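You operate a simulated robot arm through the tools that you are given. There is no shell and no other tool.

You are at the controls of a simulated robot arm. One attempt, no reset.

Task
Plug in the feed hose, then run the blower at speed 5.
Fine: into the reservoir inlet; wait till the lid is up.

It is judged by the outcome, as a careful person would: the job done as asked, and still so three seconds after it is handed in. It fails if anything else is knocked over, pushed out of place, dropped, spilled or broken. A push-on lid holds only when it is set on centred and level and pressed home; a screw cap is set on level and turned clockwise until tight.

Robot
A 7-joint arm with a two-finger parallel gripper, fixed in place. Base frame: the origin is at the foot of the arm, x ahead of it, y to its left, z up. Lengths are in mm, angles in degrees, forces in N, time in s.
Its first joint turns from -166.0 to 166.0 degrees. Payload 4.4 kg.
Tool frame: the origin (TCP) lies between the finger pads and is the grasp point; the fingertips stand 23 mm ahead of it; z points along the fingers, y is the line along which they close. The gripper opens to 94 mm. The fingers are 38 mm wide and 10 mm thick; the gripper's body (54 by 96 mm) begins 39 mm behind the TCP.
Orientation is that of the tool frame in the base frame, as [roll, pitch, yaw] about the fixed x, y, z axes, in that order (R = Rz(yaw) Ry(pitch) Rx(roll)). With the fingers straight down and closing along the base's y, the tool's x points along the base's -x, its y along +y and its z along -z.

Tools
- The arm moves only by the tool drive_tool. Its argument "steps" is a list of rows, each an object (a shift or turn left out is 0, a gripper value left out holds the last) with "dp": the shift along the base's x, y, z in cm, a list of three; "dr": the turn, a rotation vector about the base's x, y, z in rad, a list of three; "hand": the closure in counts, from 0 (fully open) to 255 (shut). In form: [{"dp": [tx, ty, tz], "dr": [ax, ay, az], "hand": hand}, ...]. A call has 1 to 20 rows; each row shifts and turns the commanded pose from where the row before left it. A row lasts 0.2 s, in which the tool goes at most 50 mm and 8.6 degrees; a call with a longer step from one row to the next is refused whole, and so is a gripper value outside its range. Where a pose cannot be reached the arm comes as near as it can. A force on the tool above 90 N (or 10 N above the force at the start of the call, whichever is more), or a blocked arm, ends the call early, and 0.2 s more pass. The fingers move at their own pace (about 72 mm/s each) and stop on an object; they squeeze with about 41 N. The grip force told is the motor's: it shows also when the fingers shut on nothing. Time passes only in rows, and 0.2 s behind the last, so rows that do not move let the fingers close. The reply holds the time, the measured pose of the TCP, the force on the tool along the base axes, the opening and the grip force, in the units named above and with some noise, with the torque about the TCP (base axes, N m) and any sound that the robot's microphone picked up, and new pictures: "views" is both (left out), scene, wrist or none.
- Cameras (640 x 400 px; columns grow to the right, rows downward): "scene" is fixed at [220.3, -650.9, 1451.6]; the picture's right is [0.90, -0.44, 0.00], its down [-0.16, -0.32, -0.93] and it looks along [0.41, 0.84, -0.36] (base axes); focal length 351 px, centre (320, 200). "wrist" rides on the gripper at [86, 16, -74] in the tool frame; the picture's right is [-0.18, 0.98, 0.00], its down [-0.58, -0.11, -0.81] and it looks along [-0.79, -0.15, 0.59] (tool axes); focal length 243 px, centre (320, 200). There is no depth. A picture from a camera that has moved, and an enlarged one, comes with that camera's place and axes in the base frame and with its lens.
- close_up(camera, box): a new picture of the part [left, top, right, bottom] of that camera's present view, enlarged. It takes no simulated time.
- sign_off(): hands the job in; it is judged then, once.

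Nothing tells you positions but the pictures and the camera data. Unless the task says otherwise, let go and move clear before handing in.

The tools are called after "Emit:" as name(argument=value, ...) on one line, values as JSON. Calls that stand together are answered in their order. drive_tool: Moves the arm, as the interface text tells. Its arguments: {"type":"object","properties":{"steps":{"type":"array","items":{"type":"object","properties":{"dp":{"type":"array","items":{"type":"number"}},"dr":{"type":"array","items":{"type":"number"}},"hand":{"type":"number"}}}},"views":{"type":"string","enum":["both","scene","wrist","none"]}},"required":["steps"]} The other tools are called the same way: close_up (camera, box) takes an enlarged picture of a part of a camera's view; sign_off () hands the job in.

At the start:

```text
time: 0.0
eef_pos: [557.6, 508.2, 1232.8]
tool_rot: [180.0, 0.1, 179.9]
ft_force: [-0.8, 0.3, 0.1]
torque: [-0.01, 0.02, 0.02]
finger_gap: 94.1
grip_force: 0.0
```

scene: 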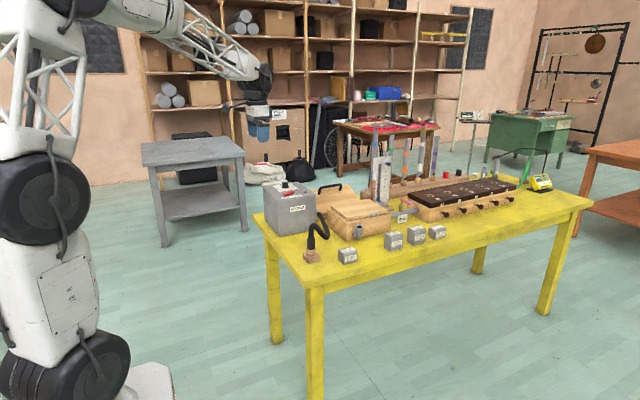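
wrist: 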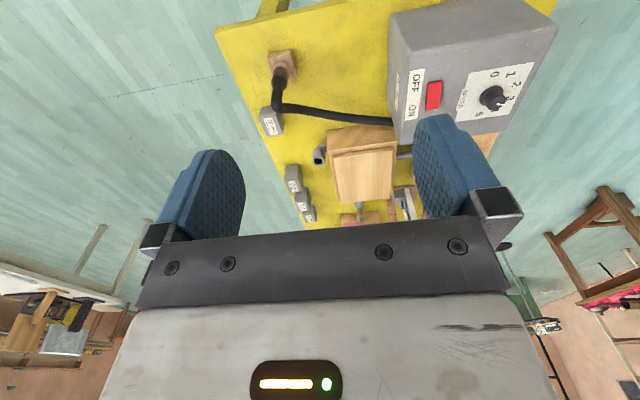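

I see a yellow bench with a grey blower box (rocker switch and speed dial), a hose on a block, a wooden chest with inlet stubs and several small labelled blocks. I'll look closer before moving anything.

Emit:
close_up(camera="scene", box=[250, 160, 450, 285])

Emit:
close_up(camera="scene", box=[360, 110, 580, 248])

Emit:
close_up(camera="wrist", box=[210, 0, 570, 225])

Emit:
close_up(camera="wrist", box=[240, 100, 440, 225])

```text
3.20 times, centred on (350, 222) of scene
camera zoom: at [220.3, -650.9, 1451.6], right [0.9, -0.44, 0.0], down [-0.16, -0.32, -0.93], along [0.41, 0.84, -0.36], focal length 1124 px, centre (224, 128)
```

zoom: 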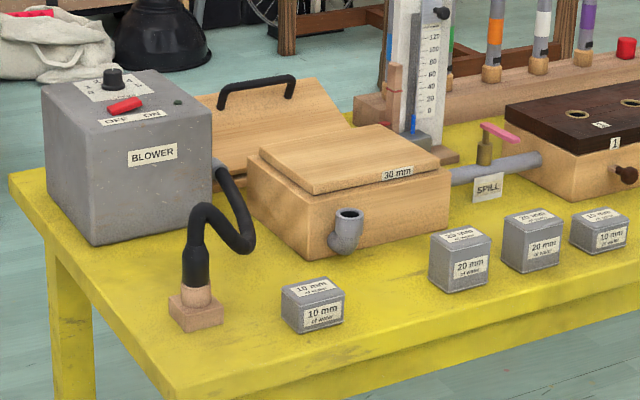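

```text
2.90 times, centred on (470, 179) of scene
camera zoom: at [220.3, -650.9, 1451.6], right [0.9, -0.44, 0.0], down [-0.16, -0.32, -0.93], along [0.41, 0.84, -0.36], focal length 1018 px, centre (-115, 261)
```

zoom: 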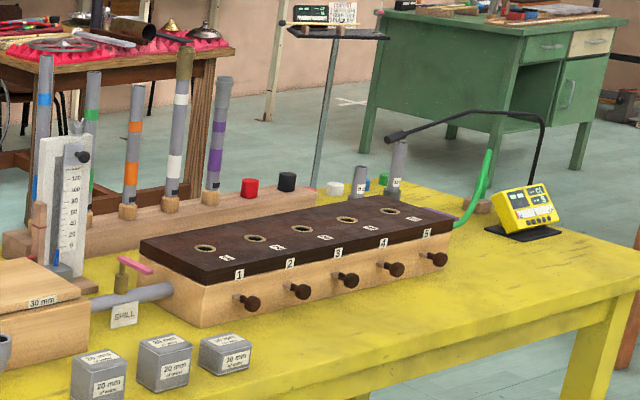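

```text
1.78 times, centred on (390, 112) of wrist
camera zoom: at [472.5, 523.9, 1307.8], right [0.18, 0.98, 0.0], down [0.58, -0.11, 0.81], along [0.79, -0.15, -0.59], focal length 431 px, centre (196, 356)
```

zoom: 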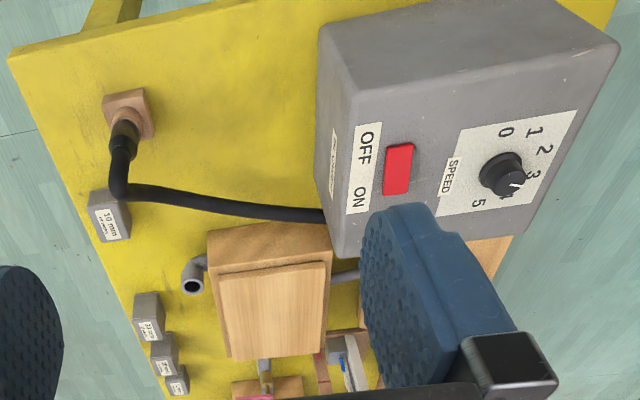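

```text
3.20 times, centred on (340, 162) of wrist
camera zoom: at [472.5, 523.9, 1307.8], right [0.18, 0.98, 0.0], down [0.58, -0.11, 0.81], along [0.79, -0.15, -0.59], focal length 776 px, centre (256, 320)
```

zoom: 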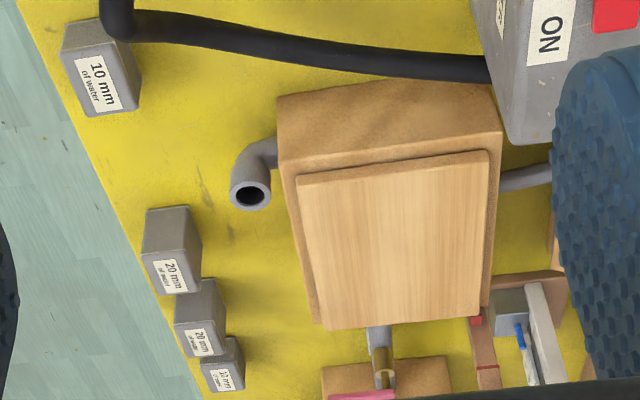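

The hose's cuff is parked on a peg block near the bench's front left; the reservoir inlet looks like the upturned grey elbow on the wooden reservoir box. I'll enlarge the key parts to measure them.

Emit:
close_up(camera="scene", box=[290, 205, 370, 270])

Emit:
close_up(camera="scene", box=[255, 175, 335, 240])

Emit:
close_up(camera="wrist", box=[250, 30, 350, 110])

Emit:
close_up(camera="wrist", box=[380, 40, 560, 150])

Emit:
close_up(camera="scene", box=[340, 180, 420, 245])

```text
6.15 times, centred on (330, 238) of scene
camera zoom: at [220.3, -650.9, 1451.6], right [0.9, -0.44, 0.0], down [-0.16, -0.32, -0.93], along [0.41, 0.84, -0.36], focal length 2160 px, centre (258, -31)
```

zoom: 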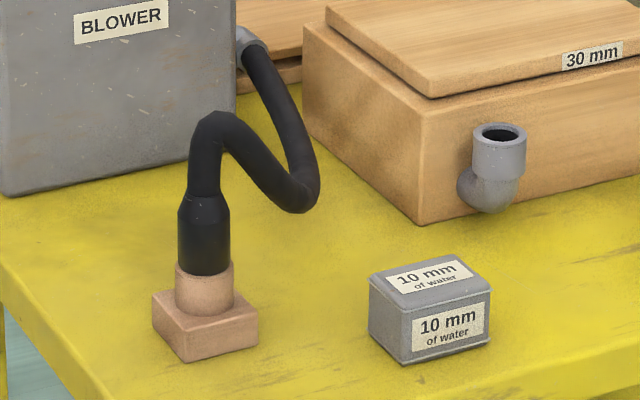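

```text
6.15 times, centred on (295, 208) of scene
camera zoom: at [220.3, -650.9, 1451.6], right [0.9, -0.44, 0.0], down [-0.16, -0.32, -0.93], along [0.41, 0.84, -0.36], focal length 2160 px, centre (474, 154)
```

zoom: 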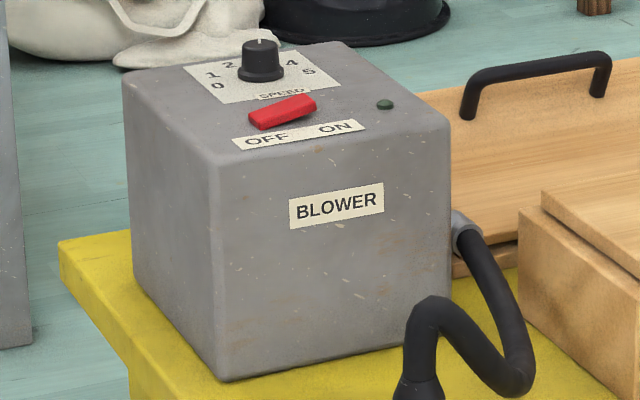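

```text
5.00 times, centred on (300, 70) of wrist
camera zoom: at [472.5, 523.9, 1307.8], right [0.18, 0.98, 0.0], down [0.58, -0.11, 0.81], along [0.79, -0.15, -0.59], focal length 1213 px, centre (420, 850)
```

zoom: 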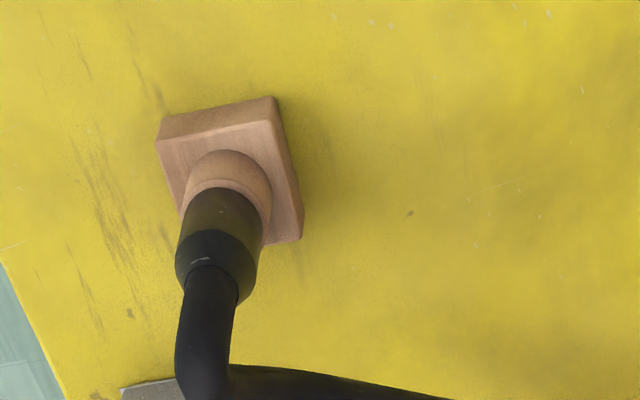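

```text
3.56 times, centred on (470, 95) of wrist
camera zoom: at [472.5, 523.9, 1307.8], right [0.18, 0.98, 0.0], down [0.58, -0.11, 0.81], along [0.79, -0.15, -0.59], focal length 863 px, centre (-213, 573)
```

zoom: 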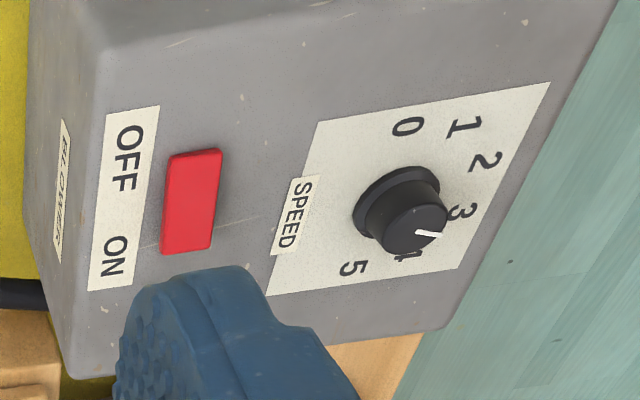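

```text
6.15 times, centred on (380, 212) of scene
camera zoom: at [220.3, -650.9, 1451.6], right [0.9, -0.44, 0.0], down [-0.16, -0.32, -0.93], along [0.41, 0.84, -0.36], focal length 2160 px, centre (-49, 123)
```

zoom: 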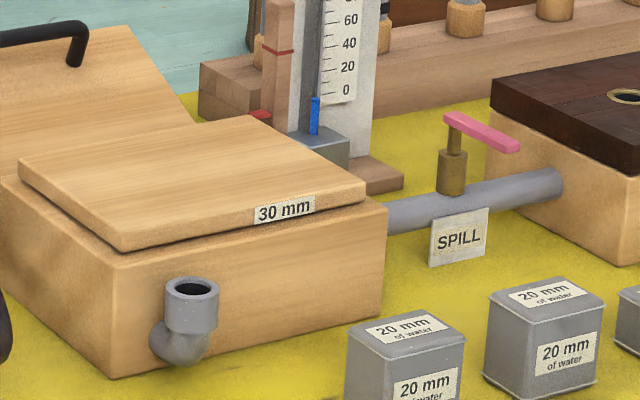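

Triangulating both views: the bench top is at z≈770, the parked cuff at about (695, 400, 845), the inlet mouth at about (925, 432, 842), the rocker at (714, 661, 945) and the dial at (735, 755, 950). The blower is off with the dial near 3. I'll move the arm high over to the front side of the bench and yaw the tool so it can come at the cuff from the front.

Emit:
drive_tool(steps=[{"dp": [1.3, -3.0, -1.0], "dr": [0, 0, 0.145]}, {"dp": [1.3, -3.0, -1.0], "dr": [0, 0, 0.145]}, {"dp": [1.3, -3.0, -1.0], "dr": [0, 0, 0.145]}, {"dp": [1.3, -3.0, -1.0], "dr": [0, 0, 0.145]}, {"dp": [1.3, -3.0, -1.0], "dr": [0, 0, 0.145]}, {"dp": [1.3, -3.0, -1.0], "dr": [0, 0, 0.145]}, {"dp": [1.3, -3.0, -1.0], "dr": [0, 0, 0.145]}, {"dp": [1.3, -3.0, -1.0], "dr": [0, 0, 0.145]}, {"dp": [1.3, -3.0, -1.0], "dr": [0, 0, 0.149]}])

```text
time: 2.0
eef_pos: [674.5, 237.2, 1143.2]
tool_rot: [179.9, 0.0, -104.9]
ft_force: [0.2, 0.6, 0.1]
torque: [0.0, 0.0, -0.03]
finger_gap: 93.9
grip_force: 0.1
camera wrist: at [638.1, 158.5, 1218.9], right [-0.9, 0.43, 0.0], down [0.25, 0.53, 0.81], along [0.35, 0.73, -0.59], focal length 243 px, centre (320, 200)
```

scene: 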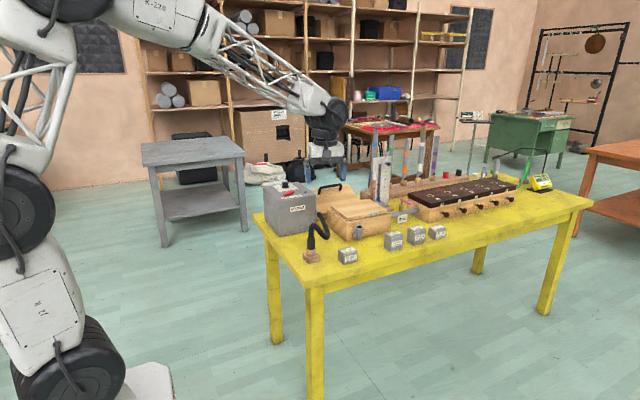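
wrist: 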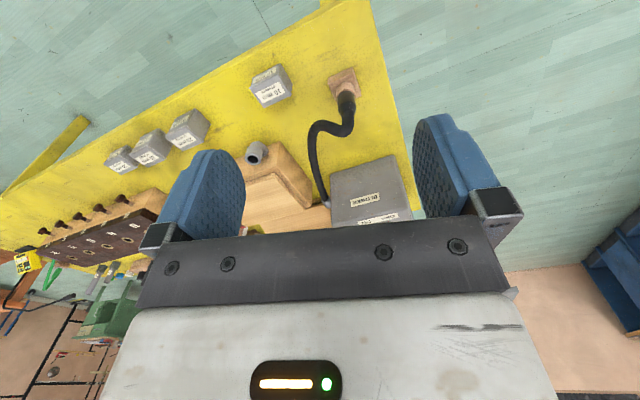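

The arm is now in front of the bench and clear of everything. I'll zoom in on the cuff and inlet from this view to refine their positions.

Emit:
close_up(camera="wrist", box=[290, 55, 410, 135])

Emit:
close_up(camera="wrist", box=[220, 120, 340, 200])

Emit:
close_up(camera="wrist", box=[310, 140, 430, 225])

```text
5.00 times, centred on (350, 95) of wrist
camera zoom: at [638.1, 158.5, 1218.9], right [-0.9, 0.43, 0.0], down [0.25, 0.53, 0.81], along [0.35, 0.73, -0.59], focal length 1213 px, centre (170, 725)
```

zoom: 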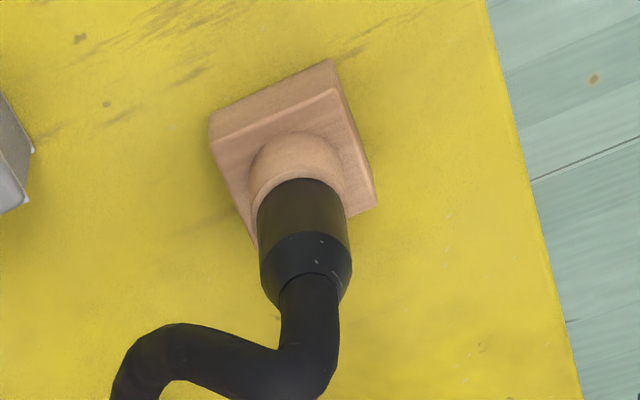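

```text
5.00 times, centred on (280, 160) of wrist
camera zoom: at [638.1, 158.5, 1218.9], right [-0.9, 0.43, 0.0], down [0.25, 0.53, 0.81], along [0.35, 0.73, -0.59], focal length 1213 px, centre (520, 400)
```

zoom: 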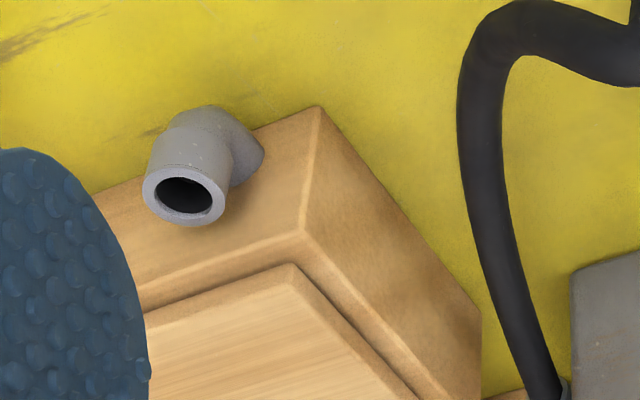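

```text
4.71 times, centred on (370, 182) of wrist
camera zoom: at [638.1, 158.5, 1218.9], right [-0.9, 0.43, 0.0], down [0.25, 0.53, 0.81], along [0.35, 0.73, -0.59], focal length 1142 px, centre (85, 282)
```

zoom: 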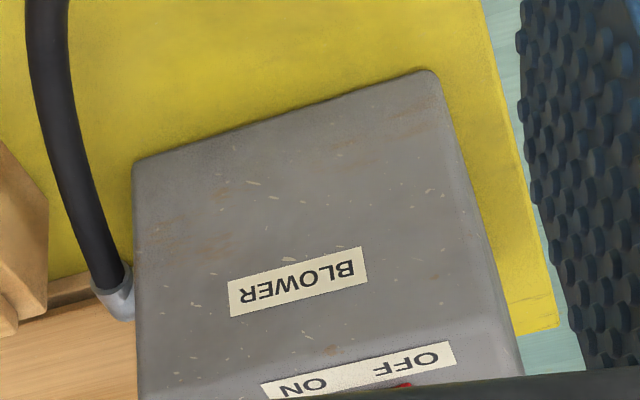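

The cuff axis refines to about (698, 400) and the inlet to about (927, 432, 838). Next I tilt the tool about 50° so the fingers point forward and down toward the cuff from the bench front, still well back from it.

Emit:
drive_tool(steps=[{"dp": [-0.13, 0.3, -2.6], "dr": [0.1405, -0.0377, 0]}, {"dp": [-0.13, 0.3, -2.6], "dr": [0.1405, -0.0377, 0]}, {"dp": [-0.13, 0.3, -2.6], "dr": [0.1405, -0.0377, 0]}, {"dp": [-0.13, 0.3, -2.6], "dr": [0.1405, -0.0377, 0]}, {"dp": [-0.13, 0.3, -2.6], "dr": [0.1405, -0.0377, 0]}, {"dp": [-0.13, 0.3, -2.6], "dr": [0.1405, -0.0377, 0]}])

```text
time: 3.4
eef_pos: [668.3, 257.0, 987.1]
tool_rot: [-179.8, 50.1, -104.8]
ft_force: [-0.5, -0.4, 0.7]
torque: [0.03, 0.02, -0.01]
finger_gap: 93.9
grip_force: 0.1
camera wrist: at [624.2, 151.5, 969.3], right [-0.92, 0.37, 0.14], down [0.04, -0.26, 0.96], along [0.39, 0.89, 0.23], focal length 243 px, centre (320, 200)
```

scene: 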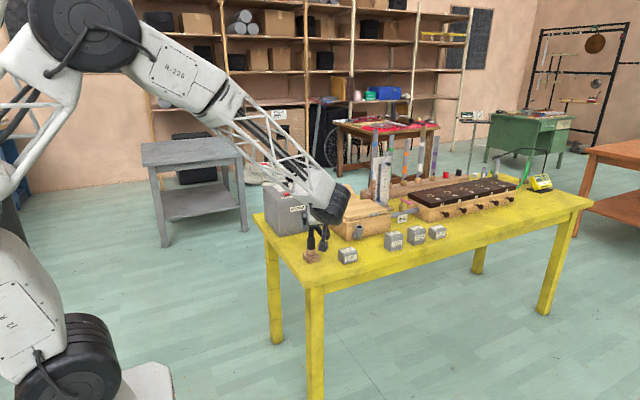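
wrist: 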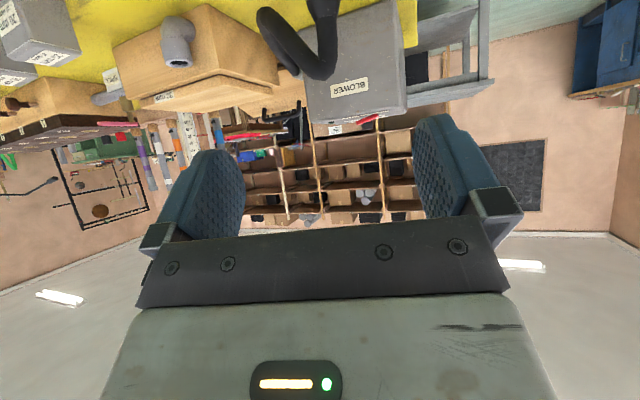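

The tool now points at the bench front with a 50° tilt. I'll partly close the fingers to about 50 mm, so the +x finger misses the hose loop, and move to a pre-grasp point about 110 mm back from the cuff along the tool axis.

Emit:
drive_tool(steps=[{"dp": [0.2, 1.8, -2.4], "hand": 119}, {"dp": [0.2, 1.8, -2.4]}, {"dp": [0.2, 1.9, -2.5]}, {"dp": [0, 0, 0]}])

```text
time: 4.4
eef_pos: [672.7, 312.5, 915.0]
tool_rot: [-179.9, 50.0, -105.0]
ft_force: [0.0, 0.2, 0.1]
torque: [-0.01, 0.01, 0.0]
finger_gap: 50.0
grip_force: 0.1
camera wrist: at [629.2, 207.6, 896.8], right [-0.92, 0.37, 0.14], down [0.04, -0.26, 0.96], along [0.39, 0.89, 0.23], focal length 243 px, centre (320, 200)
```

scene: 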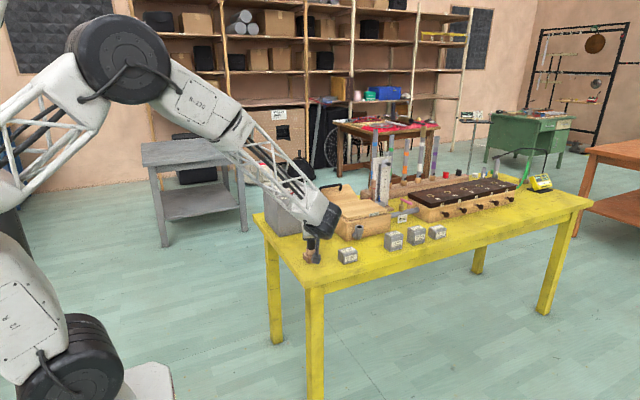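
wrist: 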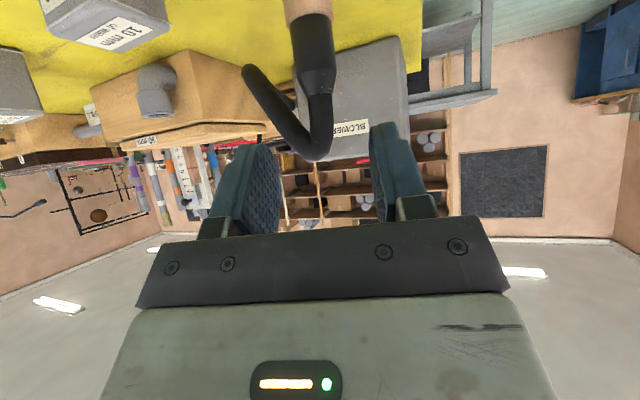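

The cuff and its hose now sit right in front of the fingers. I'll zoom in to centre the approach.

Emit:
close_up(camera="wrist", box=[220, 0, 420, 160])

Emit:
close_up(camera="scene", box=[285, 200, 365, 270])

```text
2.50 times, centred on (320, 80) of wrist
camera zoom: at [629.2, 207.6, 896.8], right [-0.92, 0.37, 0.14], down [0.04, -0.26, 0.96], along [0.39, 0.89, 0.23], focal length 606 px, centre (320, 500)
```

zoom: 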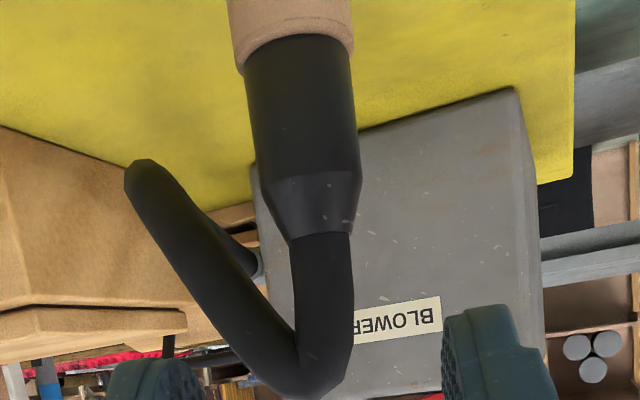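

```text
5.71 times, centred on (325, 235) of scene
camera zoom: at [220.3, -650.9, 1451.6], right [0.9, -0.44, 0.0], down [-0.16, -0.32, -0.93], along [0.41, 0.84, -0.36], focal length 2006 px, centre (291, 0)
```

zoom: 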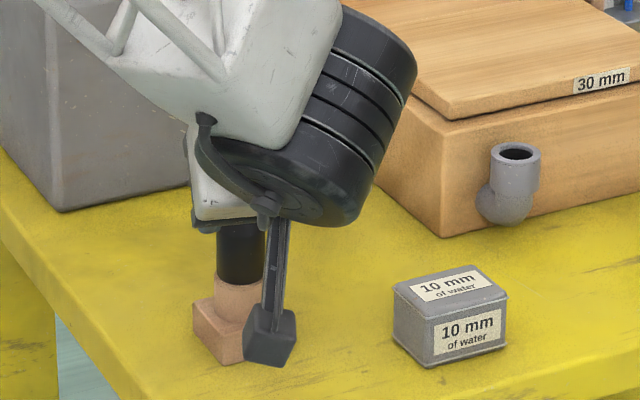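

From this view the cuff axis is at about (700, 400), with its straight part from z≈815 (peg top) to 843. The fingertips must stay above the wider peg, so I'll aim the TCP at about (698, 394, 850), going two-thirds of the way and then checking.

Emit:
drive_tool(steps=[{"dp": [0.6, 1.75, -1.45], "hand": 130}, {"dp": [0.6, 1.75, -1.45]}, {"dp": [0.6, 1.75, -1.4]}, {"dp": [0, 0, 0]}])

Emit:
close_up(camera="wrist", box=[220, 0, 420, 160])

Emit:
close_up(camera="scene", box=[285, 200, 365, 270])

```text
time: 5.4
eef_pos: [689.5, 363.8, 870.9]
tool_rot: [-179.9, 50.0, -105.0]
ft_force: [-0.7, -0.8, -0.3]
torque: [0.0, -0.02, -0.01]
finger_gap: 46.1
grip_force: 0.1
camera wrist: at [645.9, 259.2, 854.1], right [-0.92, 0.37, 0.14], down [0.04, -0.26, 0.96], along [0.39, 0.89, 0.23], focal length 243 px, centre (320, 200)
```

scene: 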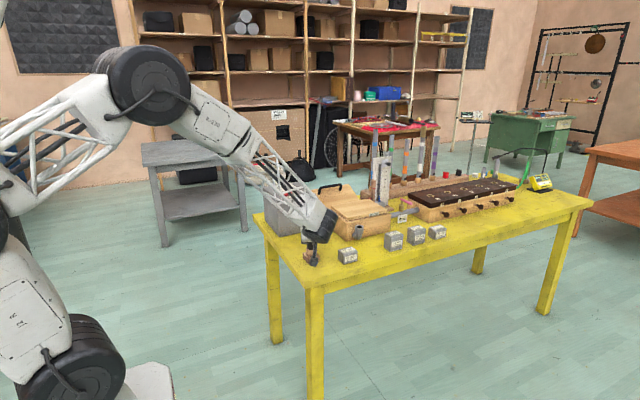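
wrist: 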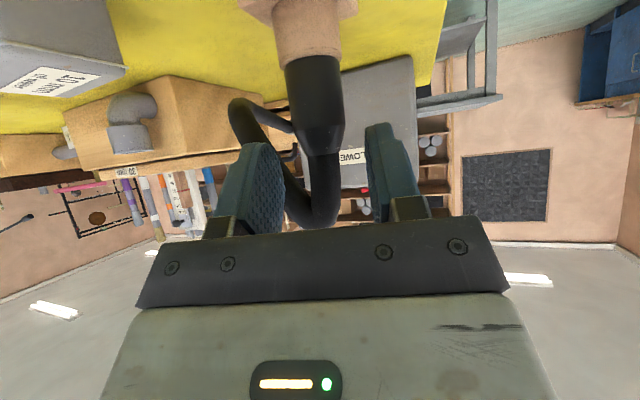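

```text
2.50 times, centred on (320, 80) of wrist
camera zoom: at [645.9, 259.2, 854.1], right [-0.92, 0.37, 0.14], down [0.04, -0.26, 0.96], along [0.39, 0.89, 0.23], focal length 606 px, centre (320, 500)
```

zoom: 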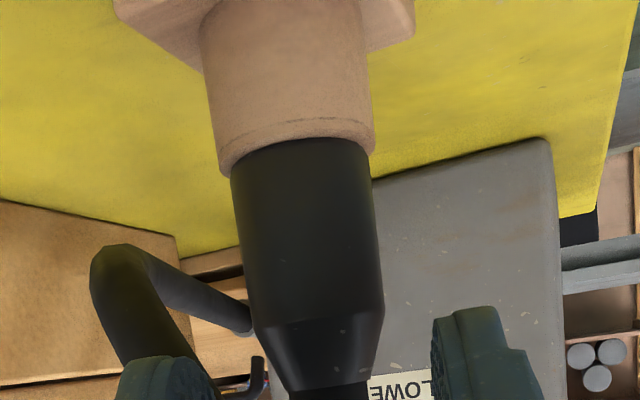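

```text
5.71 times, centred on (325, 235) of scene
camera zoom: at [220.3, -650.9, 1451.6], right [0.9, -0.44, 0.0], down [-0.16, -0.32, -0.93], along [0.41, 0.84, -0.36], focal length 2006 px, centre (291, 0)
```

zoom: 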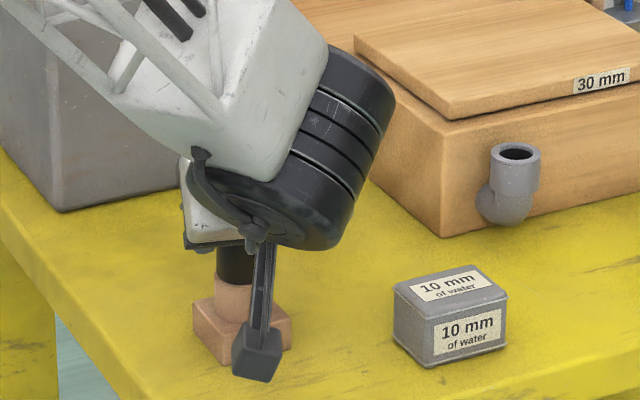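

The cuff axis refines to about (700, 397) with the peg top at z≈813. I'll narrow the fingers to about 42 mm and slide in to the grasp pose.

Emit:
drive_tool(steps=[{"dp": [0.0, 0.0, 0.0], "hand": 141}, {"dp": [0.31, 0.95, -0.76]}, {"dp": [0.31, 0.95, -0.76]}, {"dp": [0.3, 0.94, -0.76]}, {"dp": [0, 0, 0]}])

Emit:
close_up(camera="wrist", box=[200, 0, 440, 240])

Emit:
close_up(camera="scene", box=[285, 200, 365, 270])

```text
time: 6.6
eef_pos: [699.8, 391.2, 848.6]
tool_rot: [-180.0, 50.1, -105.0]
ft_force: [0.8, 0.7, 0.0]
torque: [0.04, -0.02, 0.01]
finger_gap: 42.0
grip_force: 0.0
camera wrist: at [656.3, 286.4, 830.3], right [-0.92, 0.37, 0.14], down [0.04, -0.26, 0.96], along [0.39, 0.89, 0.23], focal length 243 px, centre (320, 200)
```

scene: 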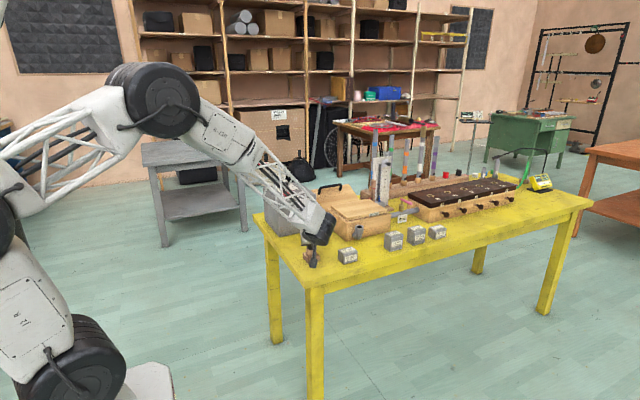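
wrist: 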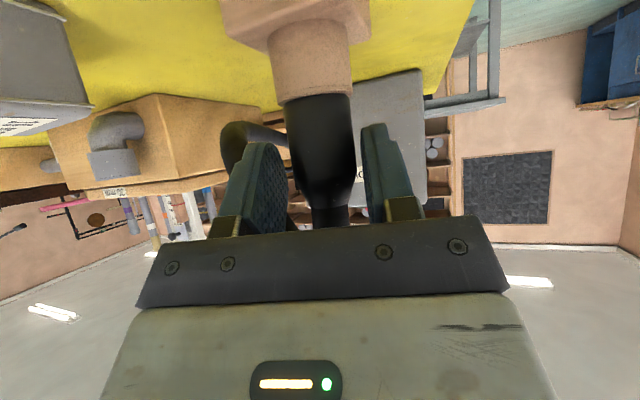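

```text
1.67 times, centred on (320, 120) of wrist
camera zoom: at [656.3, 286.4, 830.3], right [-0.92, 0.37, 0.14], down [0.04, -0.26, 0.96], along [0.39, 0.89, 0.23], focal length 404 px, centre (320, 333)
```

zoom: 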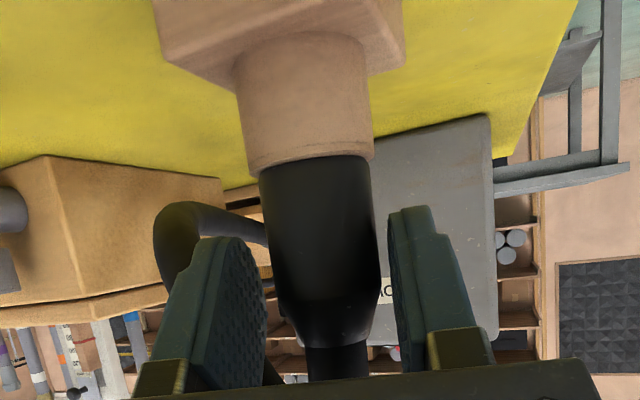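

```text
5.71 times, centred on (325, 235) of scene
camera zoom: at [220.3, -650.9, 1451.6], right [0.9, -0.44, 0.0], down [-0.16, -0.32, -0.93], along [0.41, 0.84, -0.36], focal length 2006 px, centre (291, 0)
```

zoom: 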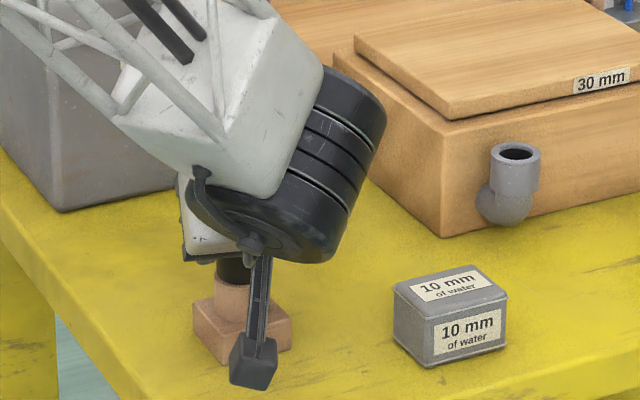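

The cuff is between the pads, about 2 mm off centre toward the right finger. I'll nudge to centre it and close the gripper.

Emit:
drive_tool(steps=[{"dp": [-0.22, 0.06, 0.0]}, {"dp": [0, 0, 0], "hand": 180}, {"dp": [0, 0, 0], "hand": 255}, {"dp": [0, 0, 0]}, {"dp": [0, 0, 0]}])

Emit:
close_up(camera="wrist", box=[200, 0, 440, 240])

```text
time: 7.8
eef_pos: [697.7, 392.0, 848.6]
tool_rot: [-180.0, 50.0, -105.0]
ft_force: [-7.0, 2.6, 3.0]
torque: [0.02, -0.04, 0.23]
finger_gap: 29.0
grip_force: 41.1
camera wrist: at [654.5, 287.1, 831.0], right [-0.92, 0.37, 0.14], down [0.04, -0.26, 0.96], along [0.39, 0.89, 0.23], focal length 243 px, centre (320, 200)
```

scene: 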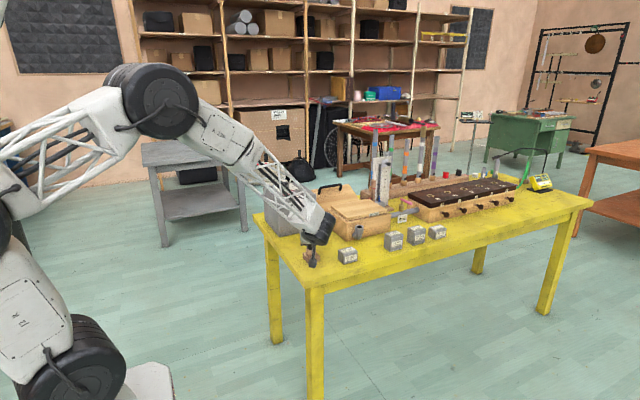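
wrist: 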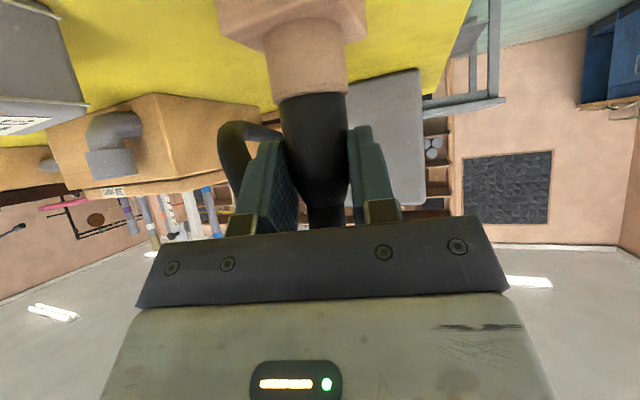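

```text
1.67 times, centred on (320, 120) of wrist
camera zoom: at [654.5, 287.1, 831.0], right [-0.92, 0.37, 0.14], down [0.04, -0.26, 0.96], along [0.39, 0.89, 0.23], focal length 404 px, centre (320, 333)
```

zoom: 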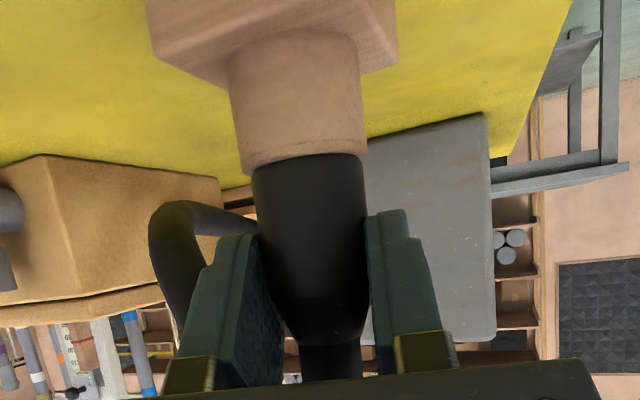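

The cuff is held (gap 29 mm, full grip). Now I lift it straight up slowly and check that it leaves the peg without taking the block along.

Emit:
drive_tool(steps=[{"dp": [0, 0, 0.5]}, {"dp": [0, 0, 0.5]}, {"dp": [0, 0, 0.5]}, {"dp": [0, 0, 0.5]}, {"dp": [0, 0, 0.5]}, {"dp": [0, 0, 0.5]}])

Emit:
close_up(camera="wrist", box=[200, 0, 440, 240])

Emit:
close_up(camera="scene", box=[285, 200, 365, 270])

```text
time: 9.2
eef_pos: [698.4, 393.8, 878.5]
tool_rot: [-179.9, 50.0, -105.0]
ft_force: [-0.4, -0.4, -0.3]
torque: [-0.02, 0.01, -0.01]
finger_gap: 29.0
grip_force: 40.3
camera wrist: at [654.5, 288.0, 860.8], right [-0.92, 0.37, 0.14], down [0.04, -0.26, 0.96], along [0.39, 0.89, 0.23], focal length 243 px, centre (320, 200)
```

scene: 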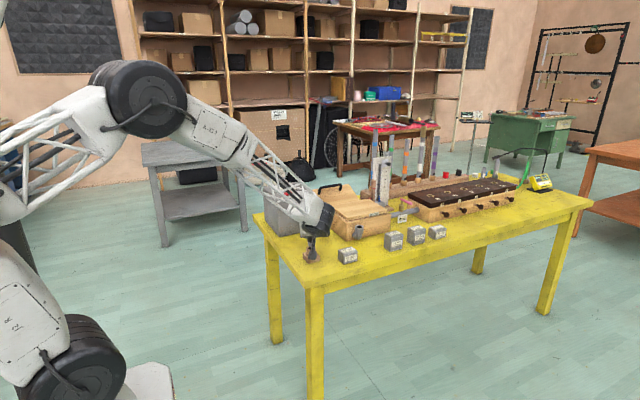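
wrist: 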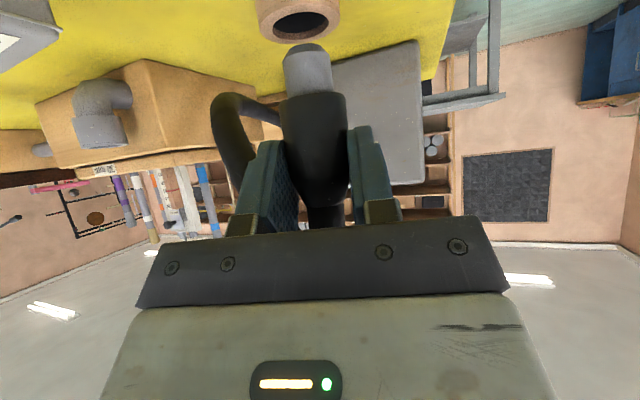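

```text
1.67 times, centred on (320, 120) of wrist
camera zoom: at [654.5, 288.0, 860.8], right [-0.92, 0.37, 0.14], down [0.04, -0.26, 0.96], along [0.39, 0.89, 0.23], focal length 404 px, centre (320, 333)
```

zoom: 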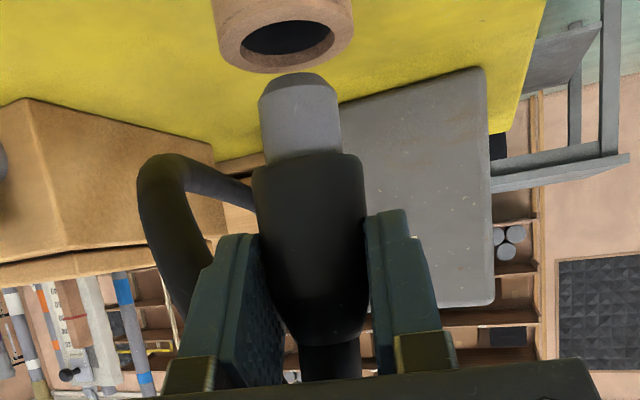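

```text
5.71 times, centred on (325, 235) of scene
camera zoom: at [220.3, -650.9, 1451.6], right [0.9, -0.44, 0.0], down [-0.16, -0.32, -0.93], along [0.41, 0.84, -0.36], focal length 2006 px, centre (291, 0)
```

zoom: 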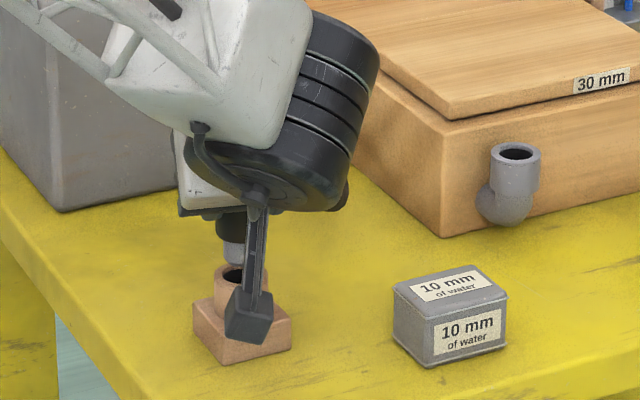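

The spigot came out cleanly and the block stayed put. The current picture, with the spigot about 9 mm above the parking socket, is a useful reference for aligning over the inlet, so I'll record it precisely.

Emit:
close_up(camera="wrist", box=[240, 0, 360, 75])

Emit:
close_up(camera="scene", box=[345, 215, 377, 240])

Emit:
close_up(camera="scene", box=[300, 235, 332, 260])

```text
5.33 times, centred on (300, 38) of wrist
camera zoom: at [654.5, 288.0, 860.8], right [-0.92, 0.37, 0.14], down [0.04, -0.26, 0.96], along [0.39, 0.89, 0.23], focal length 1294 px, centre (427, 1067)
```

zoom: 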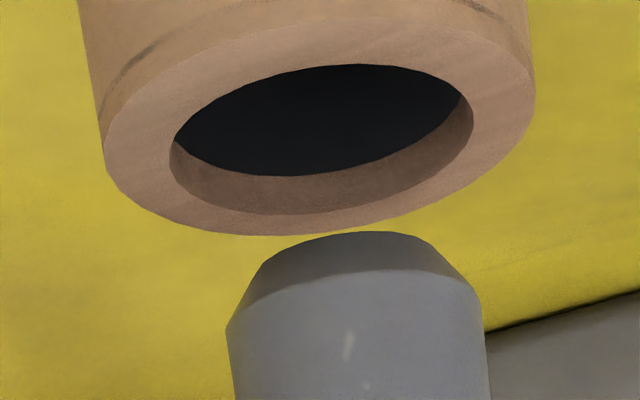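

```text
16.00 times, centred on (361, 228) of scene
camera zoom: at [220.3, -650.9, 1451.6], right [0.9, -0.44, 0.0], down [-0.16, -0.32, -0.93], along [0.41, 0.84, -0.36], focal length 5617 px, centre (-336, -240)
```

zoom: 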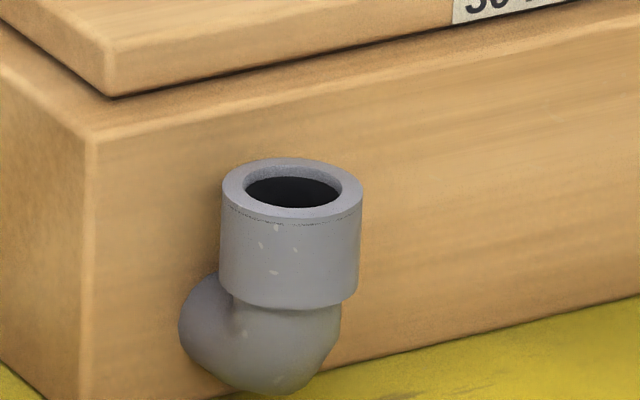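

```text
16.00 times, centred on (316, 248) of scene
camera zoom: at [220.3, -650.9, 1451.6], right [0.9, -0.44, 0.0], down [-0.16, -0.32, -0.93], along [0.41, 0.84, -0.36], focal length 5617 px, centre (384, -560)
```

zoom: 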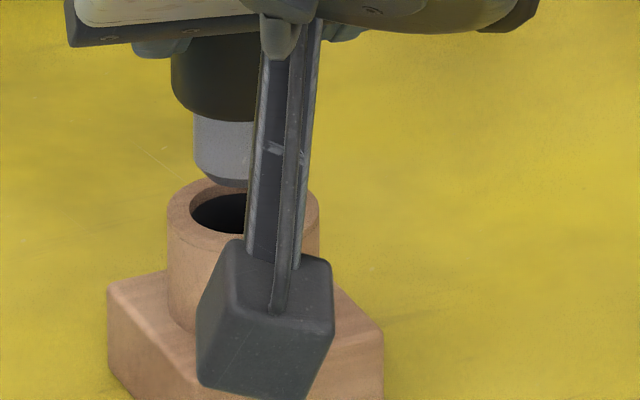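

The reference image shows the spigot is on the parking axis to within about 1 mm, and the scene view gives the inlet as offset from the parking socket by about (+227, +33, +26). I'll raise the cuff for clearance and carry it across to above the inlet.

Emit:
drive_tool(steps=[{"dp": [0, 0, 2.5]}, {"dp": [0, 0, 2.5]}, {"dp": [2.27, 0.33, 0]}, {"dp": [2.27, 0.33, 0]}, {"dp": [2.27, 0.33, 0]}, {"dp": [2.27, 0.33, 0]}, {"dp": [2.27, 0.33, 0]}, {"dp": [2.27, 0.33, 0]}, {"dp": [2.27, 0.33, 0]}, {"dp": [2.27, 0.33, 0]}, {"dp": [2.27, 0.33, 0]}, {"dp": [2.27, 0.33, 0]}, {"dp": [0, 0, 0]}])

Emit:
close_up(camera="scene", box=[315, 185, 411, 245])

Emit:
close_up(camera="wrist", box=[200, 0, 440, 150])

```text
time: 12.0
eef_pos: [922.3, 424.5, 927.5]
tool_rot: [180.0, 50.0, -105.0]
ft_force: [0.2, 0.3, -0.1]
torque: [0.01, 0.02, 0.01]
finger_gap: 28.7
grip_force: 41.2
camera wrist: at [878.5, 320.7, 910.1], right [-0.92, 0.37, 0.14], down [0.04, -0.26, 0.96], along [0.39, 0.89, 0.23], focal length 243 px, centre (320, 200)
```

scene: 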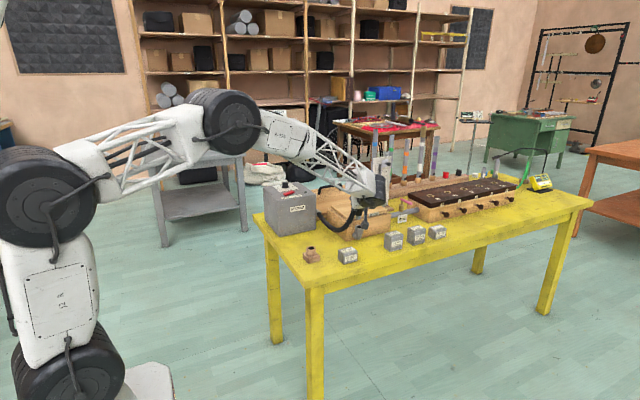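
wrist: 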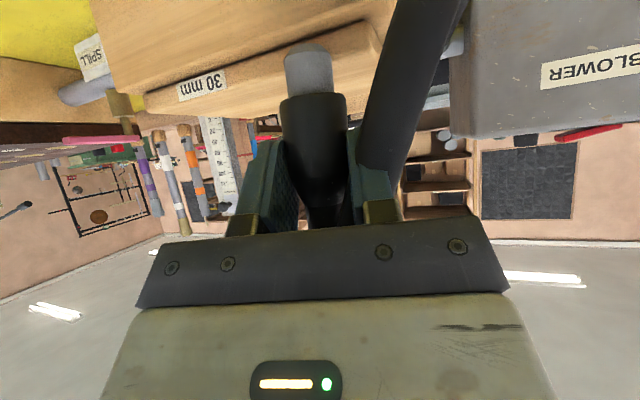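

```text
6.67 times, centred on (363, 215) of scene
camera zoom: at [220.3, -650.9, 1451.6], right [0.9, -0.44, 0.0], down [-0.16, -0.32, -0.93], along [0.41, 0.84, -0.36], focal length 2340 px, centre (33, 100)
```

zoom: 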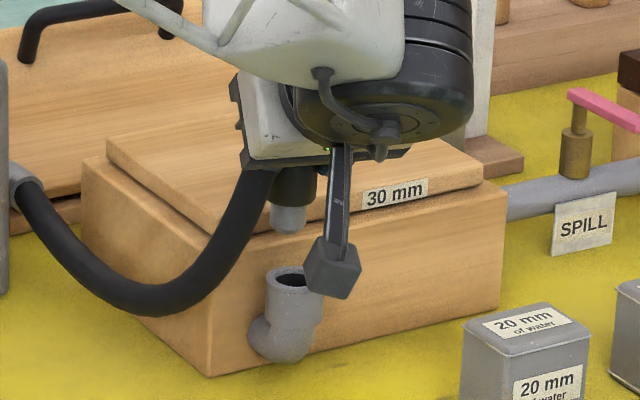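

```text
2.67 times, centred on (320, 75) of wrist
camera zoom: at [878.5, 320.7, 910.1], right [-0.92, 0.37, 0.14], down [0.04, -0.26, 0.96], along [0.39, 0.89, 0.23], focal length 647 px, centre (320, 533)
```

zoom: 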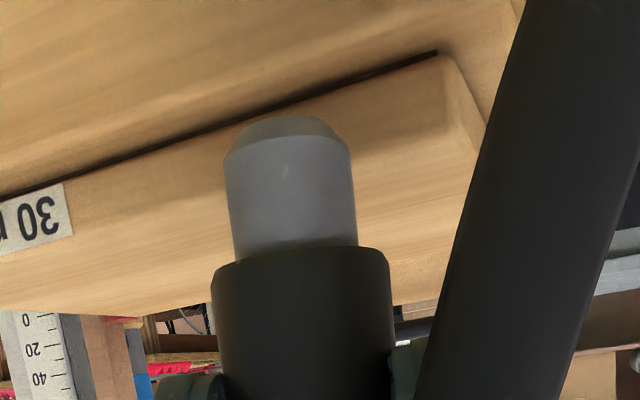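

The spigot is roughly above the inlet but about 3 mm short in x. I'll correct that and descend until the tip is just above the rim, then compare with my reference picture.

Emit:
drive_tool(steps=[{"dp": [0.3, 0.0, -0.5]}, {"dp": [0, 0, -0.8]}, {"dp": [0, 0, -0.8]}, {"dp": [0, 0, 0]}])

Emit:
close_up(camera="wrist", box=[240, 0, 360, 75])

Emit:
close_up(camera="scene", box=[345, 210, 377, 235])

```text
time: 13.0
eef_pos: [927.3, 425.4, 906.8]
tool_rot: [-180.0, 50.0, -104.9]
ft_force: [-0.2, -0.3, -0.5]
torque: [0.01, -0.01, 0.0]
finger_gap: 28.8
grip_force: 41.9
camera wrist: at [883.4, 320.8, 888.8], right [-0.92, 0.37, 0.14], down [0.04, -0.26, 0.96], along [0.39, 0.89, 0.23], focal length 243 px, centre (320, 200)
```

scene: 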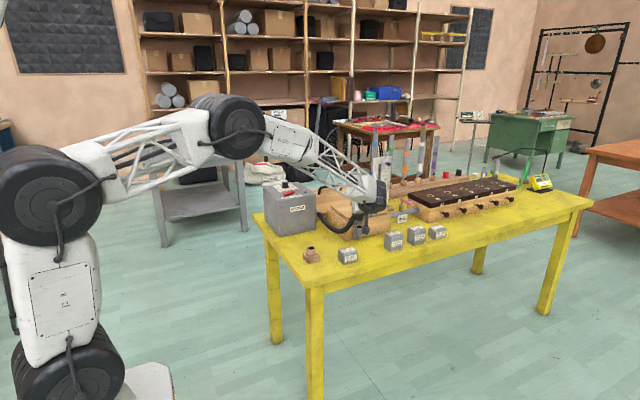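
wrist: 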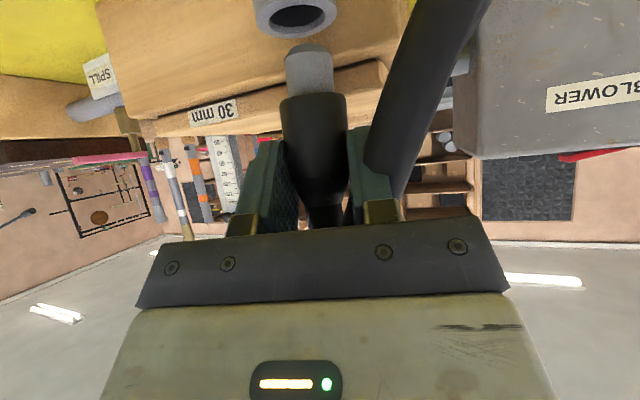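

```text
5.33 times, centred on (300, 38) of wrist
camera zoom: at [883.4, 320.8, 888.8], right [-0.92, 0.37, 0.14], down [0.04, -0.26, 0.96], along [0.39, 0.89, 0.23], focal length 1294 px, centre (427, 1067)
```

zoom: 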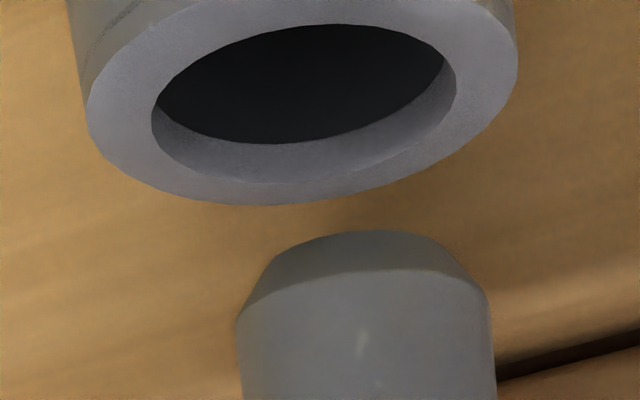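

```text
16.00 times, centred on (361, 222) of scene
camera zoom: at [220.3, -650.9, 1451.6], right [0.9, -0.44, 0.0], down [-0.16, -0.32, -0.93], along [0.41, 0.84, -0.36], focal length 5617 px, centre (-336, -160)
```

zoom: 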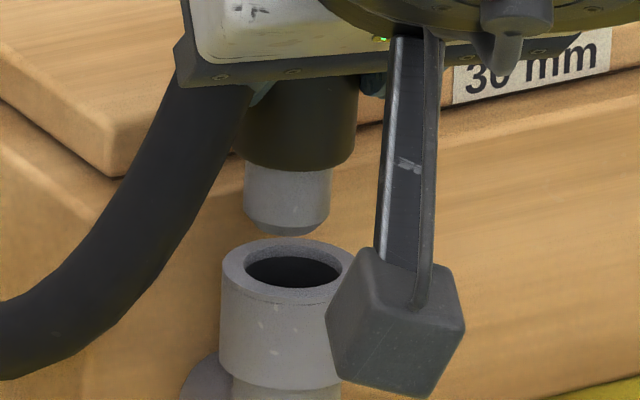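

The wrist and scene views agree that the spigot must move about 2 mm in +x and slightly toward −y. I'll make that correction and lower a few millimetres, then check once more.

Emit:
drive_tool(steps=[{"dp": [0.22, -0.08, 0]}, {"dp": [0, 0, -0.4]}, {"dp": [0, 0, -0.2]}, {"dp": [0, 0, 0]}])

Emit:
close_up(camera="wrist", box=[240, 0, 360, 75])

Emit:
close_up(camera="scene", box=[345, 215, 377, 235])

```text
time: 14.0
eef_pos: [930.8, 424.6, 901.5]
tool_rot: [180.0, 49.9, -104.9]
ft_force: [0.1, -0.5, 0.6]
torque: [0.0, -0.01, -0.01]
finger_gap: 28.8
grip_force: 41.2
camera wrist: at [886.0, 320.4, 883.1], right [-0.92, 0.37, 0.14], down [0.04, -0.26, 0.96], along [0.39, 0.89, 0.23], focal length 243 px, centre (320, 200)
```

scene: 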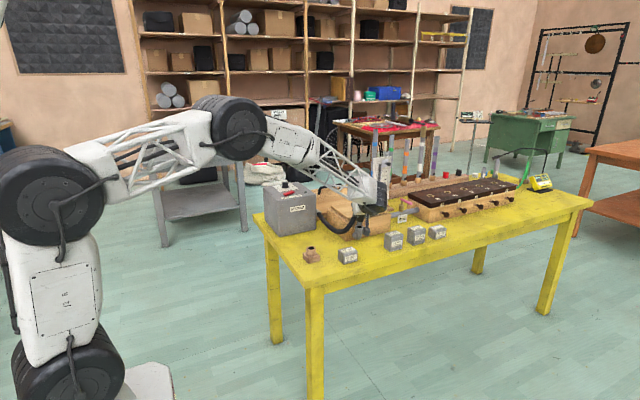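
wrist: 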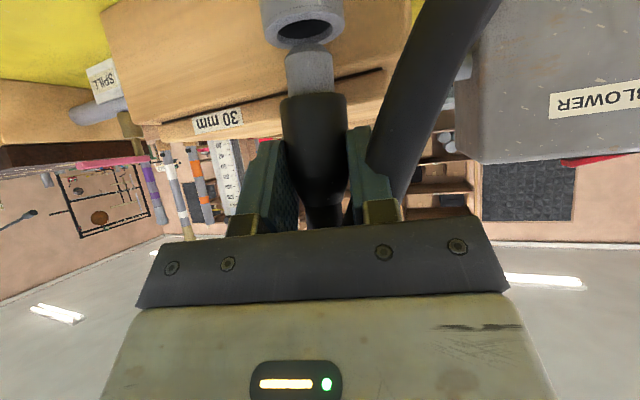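

```text
5.33 times, centred on (300, 38) of wrist
camera zoom: at [886.0, 320.4, 883.1], right [-0.92, 0.37, 0.14], down [0.04, -0.26, 0.96], along [0.39, 0.89, 0.23], focal length 1294 px, centre (427, 1067)
```

zoom: 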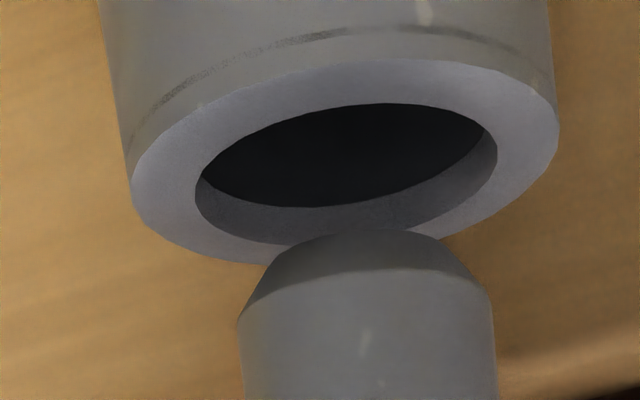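

```text
16.00 times, centred on (361, 225) of scene
camera zoom: at [220.3, -650.9, 1451.6], right [0.9, -0.44, 0.0], down [-0.16, -0.32, -0.93], along [0.41, 0.84, -0.36], focal length 5617 px, centre (-336, -200)
```

zoom: 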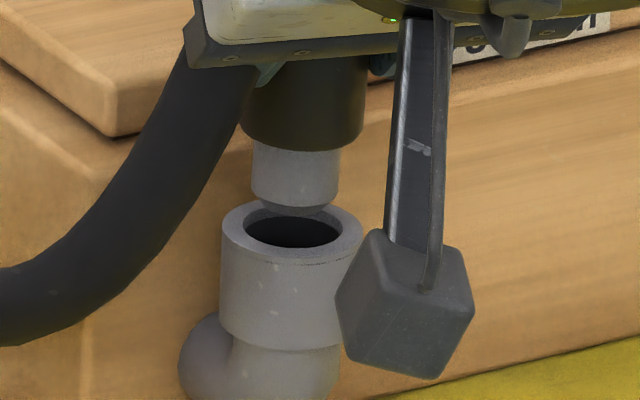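

Laterally the spigot is now aligned over the inlet in both views. I'll zoom further to check the depth direction before inserting.

Emit:
close_up(camera="scene", box=[351.5, 220, 367.5, 230])

Emit:
close_up(camera="wrist", box=[258, 15, 354, 75])

```text
16.00 times, centred on (360, 225) of scene
camera zoom: at [220.3, -650.9, 1451.6], right [0.9, -0.44, 0.0], down [-0.16, -0.32, -0.93], along [0.41, 0.84, -0.36], focal length 5617 px, centre (-312, -200)
```

zoom: 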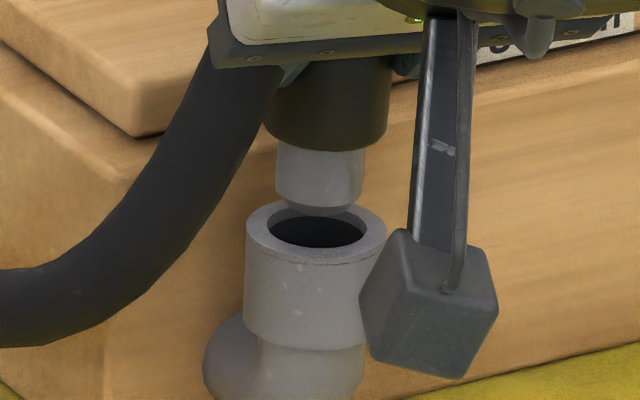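

```text
6.67 times, centred on (306, 45) of wrist
camera zoom: at [886.0, 320.4, 883.1], right [-0.92, 0.37, 0.14], down [0.04, -0.26, 0.96], along [0.39, 0.89, 0.23], focal length 1618 px, centre (413, 1233)
```

zoom: 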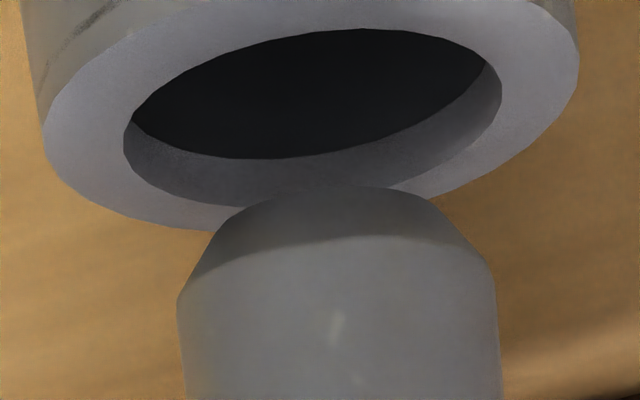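

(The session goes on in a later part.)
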